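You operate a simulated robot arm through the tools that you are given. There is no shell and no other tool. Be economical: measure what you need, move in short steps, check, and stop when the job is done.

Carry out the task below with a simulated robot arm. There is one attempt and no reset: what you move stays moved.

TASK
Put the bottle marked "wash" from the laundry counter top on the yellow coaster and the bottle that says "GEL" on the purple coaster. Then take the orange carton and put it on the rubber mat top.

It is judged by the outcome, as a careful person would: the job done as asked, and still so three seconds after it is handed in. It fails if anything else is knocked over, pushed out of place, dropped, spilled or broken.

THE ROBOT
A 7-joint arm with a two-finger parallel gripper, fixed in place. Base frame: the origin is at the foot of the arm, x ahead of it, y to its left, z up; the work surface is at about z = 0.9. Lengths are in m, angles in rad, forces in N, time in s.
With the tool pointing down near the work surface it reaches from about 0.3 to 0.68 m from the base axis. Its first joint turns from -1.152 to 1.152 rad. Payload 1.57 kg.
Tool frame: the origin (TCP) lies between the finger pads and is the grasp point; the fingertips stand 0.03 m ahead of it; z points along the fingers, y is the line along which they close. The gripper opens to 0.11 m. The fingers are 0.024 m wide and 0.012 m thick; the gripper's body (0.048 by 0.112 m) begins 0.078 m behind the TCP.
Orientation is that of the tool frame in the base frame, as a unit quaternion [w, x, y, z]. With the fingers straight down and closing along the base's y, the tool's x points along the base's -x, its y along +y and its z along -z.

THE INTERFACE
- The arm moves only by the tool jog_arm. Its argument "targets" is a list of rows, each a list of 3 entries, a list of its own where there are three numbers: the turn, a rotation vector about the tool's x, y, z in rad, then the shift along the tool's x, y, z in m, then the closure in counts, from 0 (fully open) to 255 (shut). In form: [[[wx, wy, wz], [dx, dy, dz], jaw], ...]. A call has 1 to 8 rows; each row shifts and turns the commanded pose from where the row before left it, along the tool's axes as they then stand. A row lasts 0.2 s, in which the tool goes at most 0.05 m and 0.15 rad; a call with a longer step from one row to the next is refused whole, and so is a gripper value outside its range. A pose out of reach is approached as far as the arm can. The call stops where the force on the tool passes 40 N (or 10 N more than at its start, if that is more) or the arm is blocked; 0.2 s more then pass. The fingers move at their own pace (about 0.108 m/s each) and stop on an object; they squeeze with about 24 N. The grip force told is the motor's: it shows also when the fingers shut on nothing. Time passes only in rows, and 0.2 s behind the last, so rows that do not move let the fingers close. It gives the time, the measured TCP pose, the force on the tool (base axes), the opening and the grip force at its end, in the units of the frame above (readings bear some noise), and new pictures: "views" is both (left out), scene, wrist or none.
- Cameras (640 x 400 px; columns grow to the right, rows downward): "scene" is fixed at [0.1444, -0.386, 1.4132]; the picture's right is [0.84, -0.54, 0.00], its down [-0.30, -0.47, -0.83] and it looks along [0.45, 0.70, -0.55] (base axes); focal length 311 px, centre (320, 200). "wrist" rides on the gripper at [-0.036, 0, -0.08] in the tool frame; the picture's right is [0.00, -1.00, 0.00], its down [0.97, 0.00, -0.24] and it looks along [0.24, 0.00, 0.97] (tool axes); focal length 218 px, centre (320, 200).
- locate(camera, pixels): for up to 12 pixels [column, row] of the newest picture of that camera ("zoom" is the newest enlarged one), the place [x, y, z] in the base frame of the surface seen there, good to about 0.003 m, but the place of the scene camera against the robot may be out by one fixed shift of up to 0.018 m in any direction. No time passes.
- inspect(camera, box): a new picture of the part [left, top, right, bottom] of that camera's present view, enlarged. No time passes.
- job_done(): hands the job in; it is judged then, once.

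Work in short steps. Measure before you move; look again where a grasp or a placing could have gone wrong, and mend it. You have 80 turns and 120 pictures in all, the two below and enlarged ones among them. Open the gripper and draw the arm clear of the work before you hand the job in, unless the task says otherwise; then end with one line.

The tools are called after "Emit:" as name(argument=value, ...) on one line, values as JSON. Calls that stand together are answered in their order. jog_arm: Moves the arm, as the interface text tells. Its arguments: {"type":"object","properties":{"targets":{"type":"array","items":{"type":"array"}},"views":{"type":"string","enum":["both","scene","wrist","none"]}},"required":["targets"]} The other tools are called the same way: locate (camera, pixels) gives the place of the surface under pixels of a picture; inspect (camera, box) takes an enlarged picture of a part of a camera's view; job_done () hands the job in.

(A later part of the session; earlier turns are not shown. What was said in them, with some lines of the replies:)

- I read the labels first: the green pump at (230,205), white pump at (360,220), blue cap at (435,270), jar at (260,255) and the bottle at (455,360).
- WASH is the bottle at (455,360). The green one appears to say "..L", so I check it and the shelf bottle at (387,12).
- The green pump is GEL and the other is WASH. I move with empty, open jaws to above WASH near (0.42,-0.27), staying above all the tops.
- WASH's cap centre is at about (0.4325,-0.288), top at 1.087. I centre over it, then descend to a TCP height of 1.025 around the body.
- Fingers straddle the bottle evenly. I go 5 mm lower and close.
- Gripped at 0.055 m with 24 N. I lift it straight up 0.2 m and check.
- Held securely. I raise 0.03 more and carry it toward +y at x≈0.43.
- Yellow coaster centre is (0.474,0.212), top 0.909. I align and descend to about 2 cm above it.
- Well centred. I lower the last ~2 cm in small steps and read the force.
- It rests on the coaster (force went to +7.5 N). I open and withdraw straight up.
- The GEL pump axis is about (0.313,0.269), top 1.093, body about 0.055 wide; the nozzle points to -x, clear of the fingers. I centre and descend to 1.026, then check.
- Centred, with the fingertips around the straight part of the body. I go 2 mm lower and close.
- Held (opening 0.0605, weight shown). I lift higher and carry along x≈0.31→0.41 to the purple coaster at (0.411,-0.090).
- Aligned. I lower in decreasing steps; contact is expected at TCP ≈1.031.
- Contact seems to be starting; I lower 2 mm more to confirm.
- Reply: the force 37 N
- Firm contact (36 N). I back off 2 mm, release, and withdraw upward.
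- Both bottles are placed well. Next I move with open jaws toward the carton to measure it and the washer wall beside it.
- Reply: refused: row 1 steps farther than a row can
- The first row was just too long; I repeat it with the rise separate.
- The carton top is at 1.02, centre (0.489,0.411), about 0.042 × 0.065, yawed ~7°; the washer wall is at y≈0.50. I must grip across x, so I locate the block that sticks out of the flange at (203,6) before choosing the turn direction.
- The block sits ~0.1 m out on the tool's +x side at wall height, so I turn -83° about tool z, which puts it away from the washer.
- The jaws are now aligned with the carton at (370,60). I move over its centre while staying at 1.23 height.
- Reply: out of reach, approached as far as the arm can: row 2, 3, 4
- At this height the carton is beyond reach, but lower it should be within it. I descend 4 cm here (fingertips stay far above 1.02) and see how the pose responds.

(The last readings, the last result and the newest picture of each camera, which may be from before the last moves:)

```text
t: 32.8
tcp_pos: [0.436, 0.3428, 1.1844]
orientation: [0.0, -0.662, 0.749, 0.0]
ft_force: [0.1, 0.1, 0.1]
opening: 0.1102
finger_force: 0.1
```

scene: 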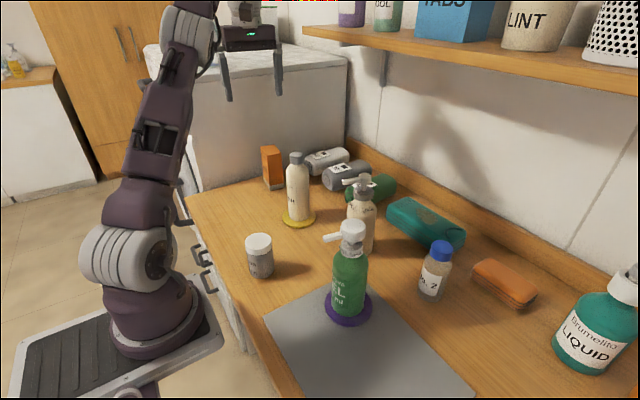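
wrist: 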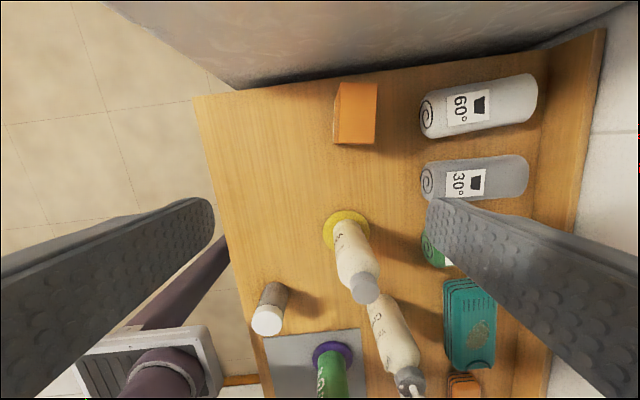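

It simply descends. I go down to 1.075 here (fingertips 1.045), then move outward over the carton.

Emit:
jog_arm(targets=[[[0, 0, 0], [0, 0, 0.04], 0], [[0, 0, 0], [0, 0, 0.04], 0], [[0, 0, 0], [0, 0, 0.03], 0], [[0, 0, 0], [-0.025, -0.0148, 0], 0], [[0, 0, 0], [-0.025, -0.0148, 0], 0], [[0, 0, 0], [-0.024, -0.0147, 0], 0], [[0, 0, 0], [0, 0, 0], 0]], views="both")

Emit:
inspect(camera="scene", box=[200, 60, 360, 200])

```text
t: 34.4
tcp_pos: [0.4804, 0.4098, 1.0722]
orientation: [-0.005, -0.675, 0.738, -0.007]
ft_force: [-0.7, -0.5, -0.3]
opening: 0.11
finger_force: 0.0
out of reach, approached as far as the arm can: row 6
```

scene: 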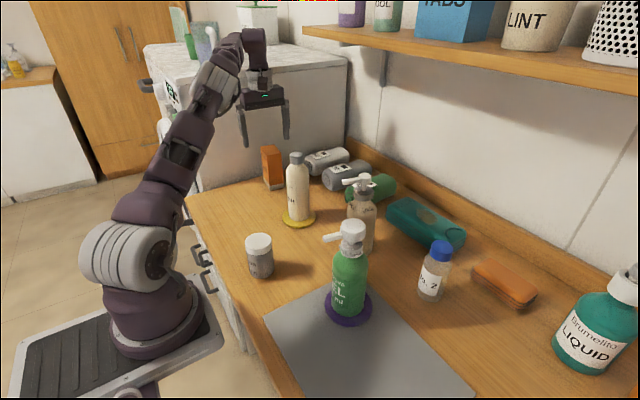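
wrist: 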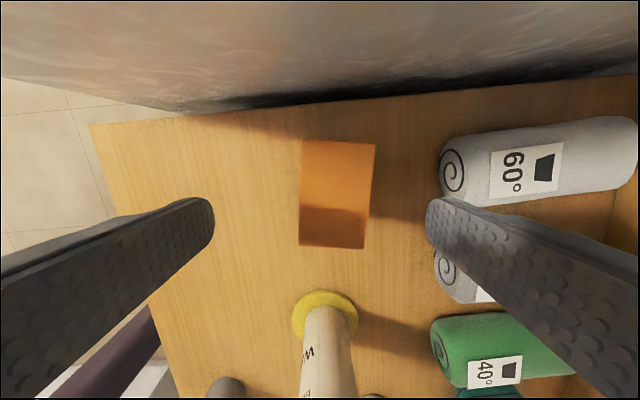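

```text
2.86 times, centred on (280, 130) of scene
```

zoom: 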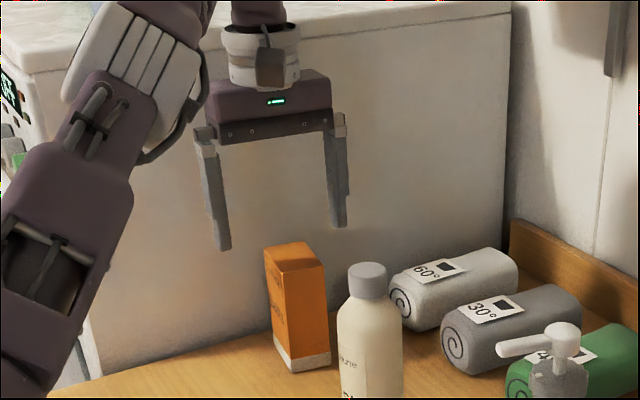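

Reached nearly everything with clearance; yaw is off by ~2.5°. I re-measure the carton top from here.

Emit:
locate(camera="wrist", pixels=[[304, 143], [374, 147], [362, 245], [301, 242], [338, 180]])

```text
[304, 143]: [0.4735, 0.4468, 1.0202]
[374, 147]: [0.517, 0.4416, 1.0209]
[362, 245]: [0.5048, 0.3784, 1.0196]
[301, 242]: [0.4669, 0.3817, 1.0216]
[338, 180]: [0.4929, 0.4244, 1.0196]
```

Carton centre (0.4905,0.412). I descend with a +0.04 yaw correction and a 1 cm shift toward +x.

Emit:
jog_arm(targets=[[[0, 0, 0.04], [0, 0, 0.02], 0], [[0, 0, 0], [-0.002, -0.01, 0.005], 0], [[0, 0, 0], [0, 0, 0.025], 0], [[0, 0, 0], [0, 0, 0.02], 0], [[0, 0, 0], [0, 0, 0], 0]], views="both")

```text
t: 35.6
tcp_pos: [0.4993, 0.414, 1.0041]
orientation: [0.0, -0.647, 0.762, 0.0]
ft_force: [0.1, 0.3, -0.5]
opening: 0.1101
finger_force: 0.0
out of reach, approached as far as the arm can: row 2
```

scene: 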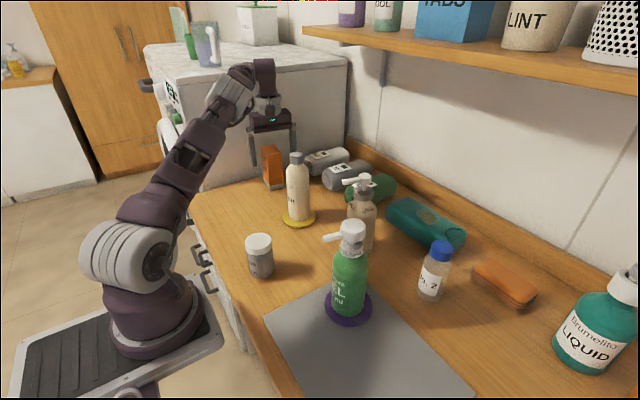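
wrist: 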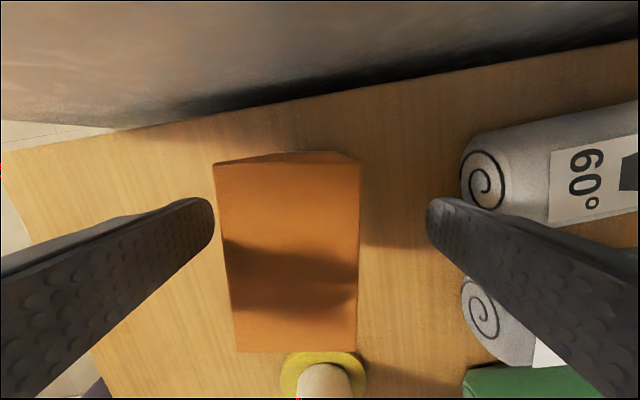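

TCP overshot to x≈0.499; the carton is 9 mm toward the left finger. I shift +0.009 along tool y with a -0.026 yaw trim, then descend to 0.985.

Emit:
jog_arm(targets=[[[0, 0, -0.026], [0.002, 0.009, 0], 0], [[0, 0, 0], [0, 0, 0.01], 0], [[0, 0, 0], [0, 0, 0.01], 0], [[0, 0, 0], [0, 0, 0], 0]], views="wrist")

```text
t: 36.6
tcp_pos: [0.4901, 0.4126, 0.9842]
orientation: [0.001, -0.657, 0.754, 0.0]
ft_force: [1.1, 0.1, 0.1]
opening: 0.1101
finger_force: 0.1
```

wrist: 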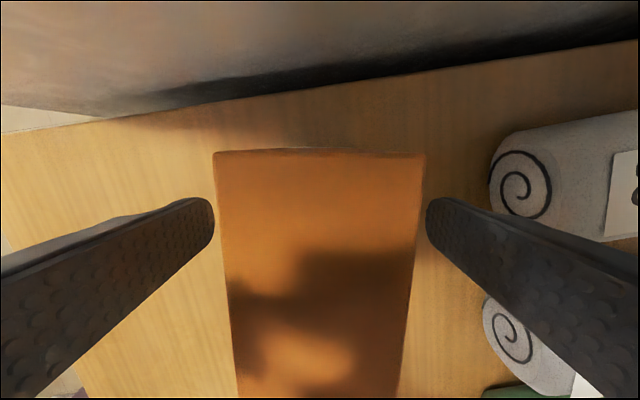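

Centred and aligned. I close and lift slightly.

Emit:
jog_arm(targets=[[[0, 0, 0], [0, 0, 0], 120], [[0, 0, 0], [0, 0, 0], 255], [[0, 0, 0], [0, 0, 0], 255], [[0, 0, 0], [0, 0, 0], 255], [[0, 0, 0], [0, 0, -0.01], 255], [[0, 0, 0], [0, 0, -0.02], 255], [[0, 0, 0], [0, 0, 0], 255]], views="both")

```text
t: 38.2
tcp_pos: [0.4903, 0.4116, 1.0152]
orientation: [0.0, -0.657, 0.754, 0.0]
ft_force: [-0.6, 0.6, -2.5]
opening: 0.0448
finger_force: 24.0
```

scene: 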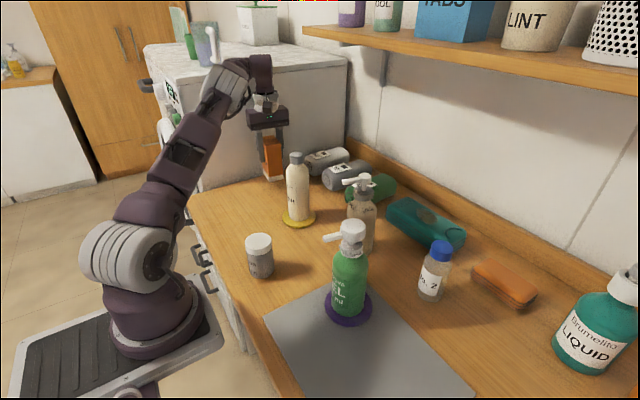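
wrist: 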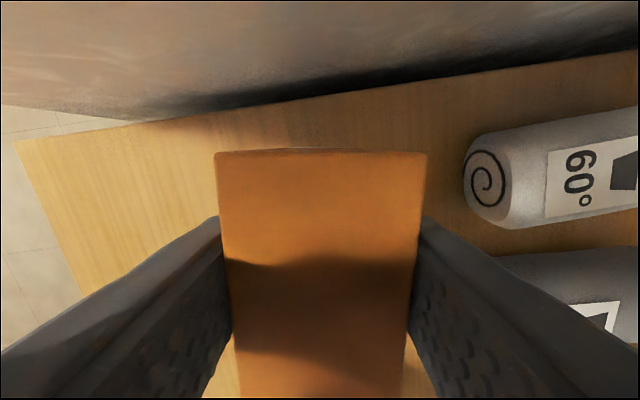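

Held (opening 0.045). I draw it back toward the base while rising, clear of WASH, then up to 1.23.

Emit:
jog_arm(targets=[[[0, 0, 0], [0.02, 0.015, -0.02], 255], [[0, 0, 0], [0.028, 0.021, -0.03], 255], [[0, 0, 0], [0.028, 0.021, -0.03], 255], [[0, 0, 0], [0.028, 0.021, -0.03], 255], [[0, 0, 0], [0.008, 0.006, -0.04], 255], [[0, 0, 0], [0, 0, -0.04], 255], [[0, 0, 0], [0, 0, -0.025], 255], [[0, 0, 0], [0, 0, 0], 255]], views="scene")

```text
t: 40.0
tcp_pos: [0.3913, 0.3133, 1.2278]
orientation: [0.0, -0.658, 0.753, 0.0]
ft_force: [-0.7, -0.1, -1.8]
opening: 0.0449
finger_force: 23.8
```

scene: 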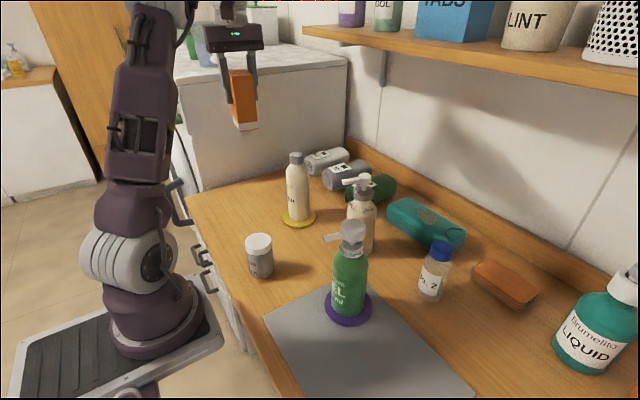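

Held steady. I carry it along y to the free right half of the mat, target (0.38,-0.225).

Emit:
jog_arm(targets=[[[0, 0, 0], [0.03, -0.0035, 0], 255], [[0, 0, 0], [0.0445, -0.0052, 0], 255], [[0, 0, 0], [0.0445, -0.0052, 0], 255], [[0, 0, 0], [0.0445, -0.0052, 0], 255], [[0, 0, 0], [0.0445, -0.0052, 0], 255], [[0, 0, 0], [0.0445, -0.0052, 0], 255], [[0, 0, 0], [0.0445, -0.0052, 0], 255]], views="none")

Emit:
jog_arm(targets=[[[0, 0, 0], [0.0445, -0.0052, 0], 255], [[0, 0, 0], [0.0445, -0.0052, 0], 255], [[0, 0, 0], [0.0445, -0.0052, 0], 255], [[0, 0, 0], [0.0445, -0.0052, 0], 255], [[0, 0, 0], [0.0445, -0.0052, 0], 255], [[0, 0, 0], [0.0145, -0.0023, 0], 255], [[0, 0, 0], [0, 0, 0], 255]], views="both")

```text
t: 41.6
tcp_pos: [0.3856, 0.0154, 1.2294]
orientation: [0.0, -0.657, 0.754, 0.001]
ft_force: [0.3, -0.2, -1.5]
opening: 0.0447
finger_force: 24.0
```

```text
t: 43.2
tcp_pos: [0.3825, -0.2253, 1.2287]
orientation: [0.0, -0.657, 0.754, 0.0]
ft_force: [0.0, 0.6, -2.6]
opening: 0.0449
finger_force: 24.0
```

scene: 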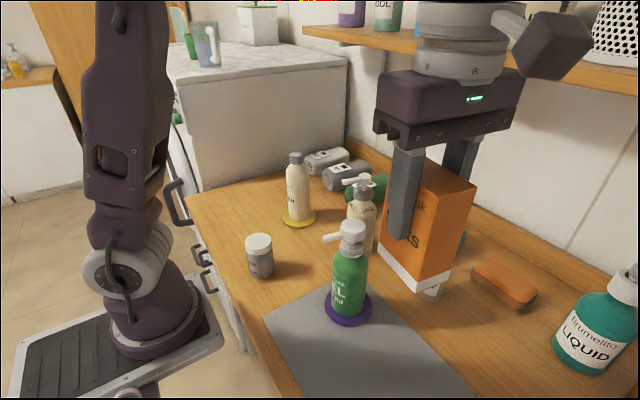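
wrist: 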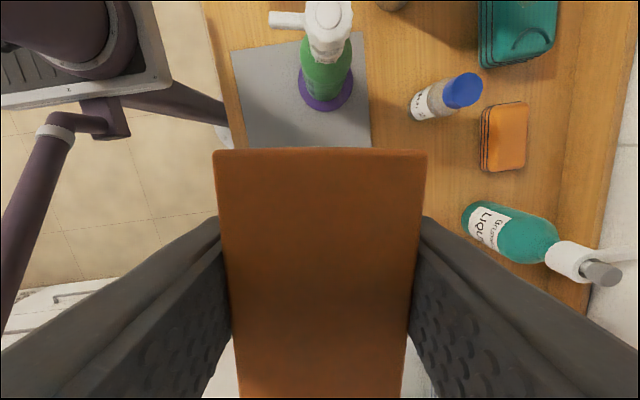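

Over the free mat area, clear of GEL. I descend to about 2 cm above the mat.

Emit:
jog_arm(targets=[[[0, 0, 0], [0, 0, 0.03], 255], [[0, 0, 0], [0, 0, 0.04], 255], [[0, 0, 0], [0, 0, 0.04], 255], [[0, 0, 0], [0, 0, 0.04], 255], [[0, 0, 0], [0, 0, 0.04], 255], [[0, 0, 0], [0, 0, 0.03], 255], [[0, 0, 0], [0, 0, 0], 255]], views="scene")

Emit:
inspect(camera="scene", box=[280, 220, 520, 400])

```text
t: 44.8
tcp_pos: [0.3807, -0.2264, 1.0118]
orientation: [0.001, -0.657, 0.753, 0.0]
ft_force: [0.0, -1.1, -2.6]
opening: 0.0449
finger_force: 23.8
```

scene: 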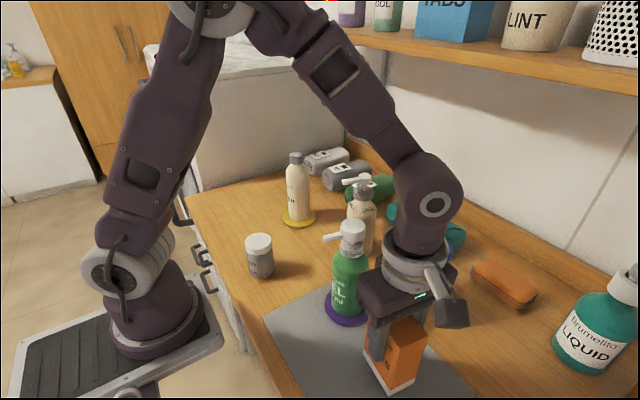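

```text
2.22 times, centred on (400, 310) of scene
```

zoom: 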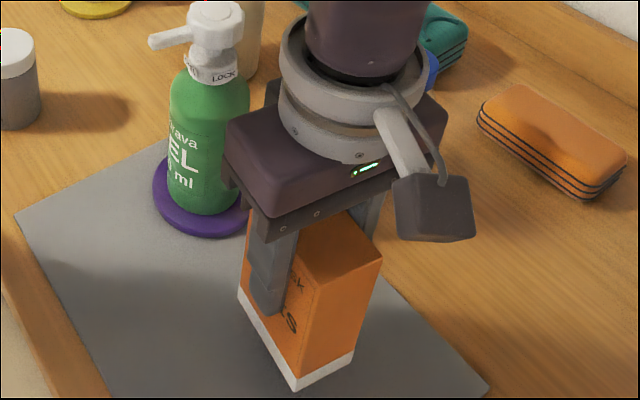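

The footprint is fully inside the mat. I lower in small steps; contact is expected near 0.987.

Emit:
jog_arm(targets=[[[0, 0, 0], [0, 0, 0.012], 255], [[0, 0, 0], [0, 0, 0.006], 255], [[0, 0, 0], [0, 0, 0.003], 255], [[0, 0, 0], [0, 0, 0.002], 255], [[0, 0, 0], [0, 0, 0], 255]], views="none")

```text
t: 46.0
tcp_pos: [0.3811, -0.2252, 0.9877]
orientation: [0.0, -0.658, 0.753, -0.001]
ft_force: [-3.2, 1.7, 23.3]
opening: 0.0445
finger_force: 24.3
```

Contact made (23 N). I back off 1.5 mm, open, and withdraw up.

Emit:
jog_arm(targets=[[[0, 0, 0], [0, 0, -0.0015], 255], [[0, 0, 0], [0, 0, 0], 200], [[0, 0, 0], [0, 0, 0], 0], [[0, 0, 0], [0, 0, 0], 0], [[0, 0, 0], [0, 0, -0.03], 0], [[0, 0, 0], [0, 0, -0.045], 0], [[0, 0, 0], [0, 0, -0.05], 0], [[0, 0, 0], [0, 0, -0.05], 0]], views="none")

Emit:
jog_arm(targets=[[[0, 0, 0], [0, 0, -0.04], 0], [[0, 0, 0], [-0.02, 0.03, -0.02], 0], [[0, 0, 0], [-0.04, 0.02, 0], 0], [[0, 0, 0], [-0.045, 0, 0], 0], [[0, 0, 0], [-0.045, 0, 0], 0], [[0, 0, 0], [-0.045, 0, 0], 0], [[0, 0, 0], [0, 0, 0], 0]], views="both")

Emit:
inspect(camera="scene", box=[240, 150, 520, 400])

```text
t: 47.8
tcp_pos: [0.3807, -0.2242, 1.164]
orientation: [0.001, -0.657, 0.754, 0.0]
ft_force: [-0.5, -0.1, 0.6]
opening: 0.1099
finger_force: 0.1
```

```text
t: 49.4
tcp_pos: [0.3575, -0.0249, 1.2248]
orientation: [0.0, -0.656, 0.754, 0.0]
ft_force: [0.2, -1.2, -0.8]
opening: 0.11
finger_force: 0.0
```

scene: 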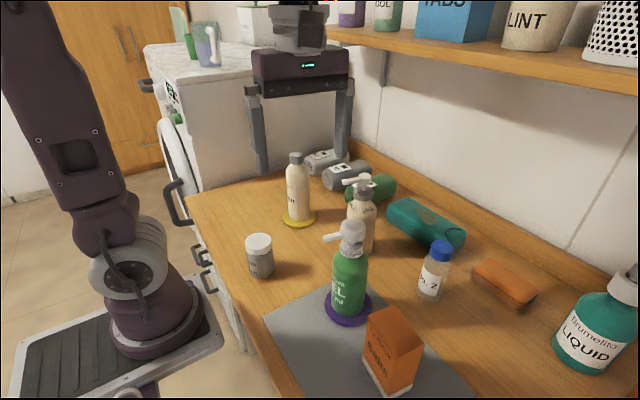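
wrist: 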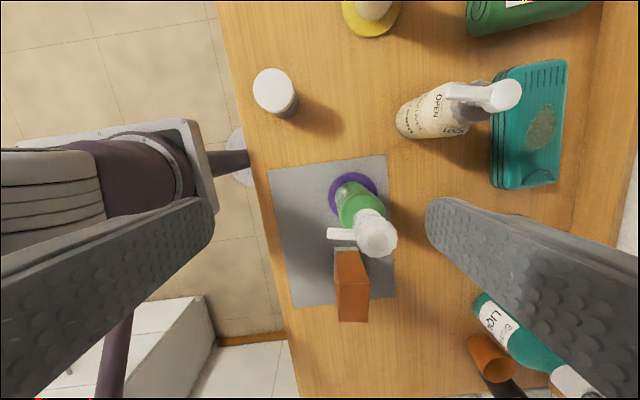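

```text
1.60 times, centred on (380, 275) of scene
```

zoom: 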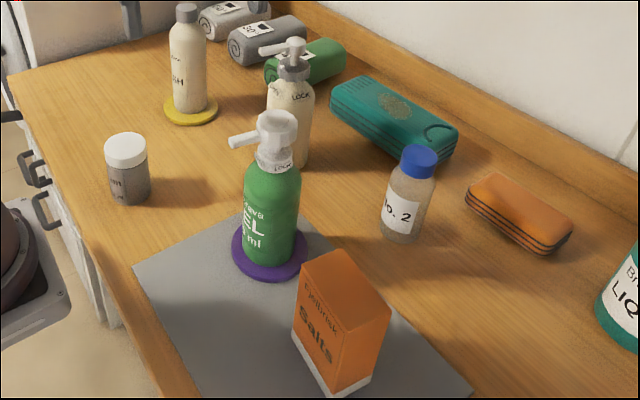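

All three objects are upright where they were asked for, nothing else has moved, and the gripper is open and clear at z≈1.22. I hand the job in.

Emit:
job_done()

```text
The job is handed in.
```

The job is handed in: the WASH bottle is on the yellow coaster, the GEL bottle is on the purple coaster, and the orange carton is upright on the rubber mat.
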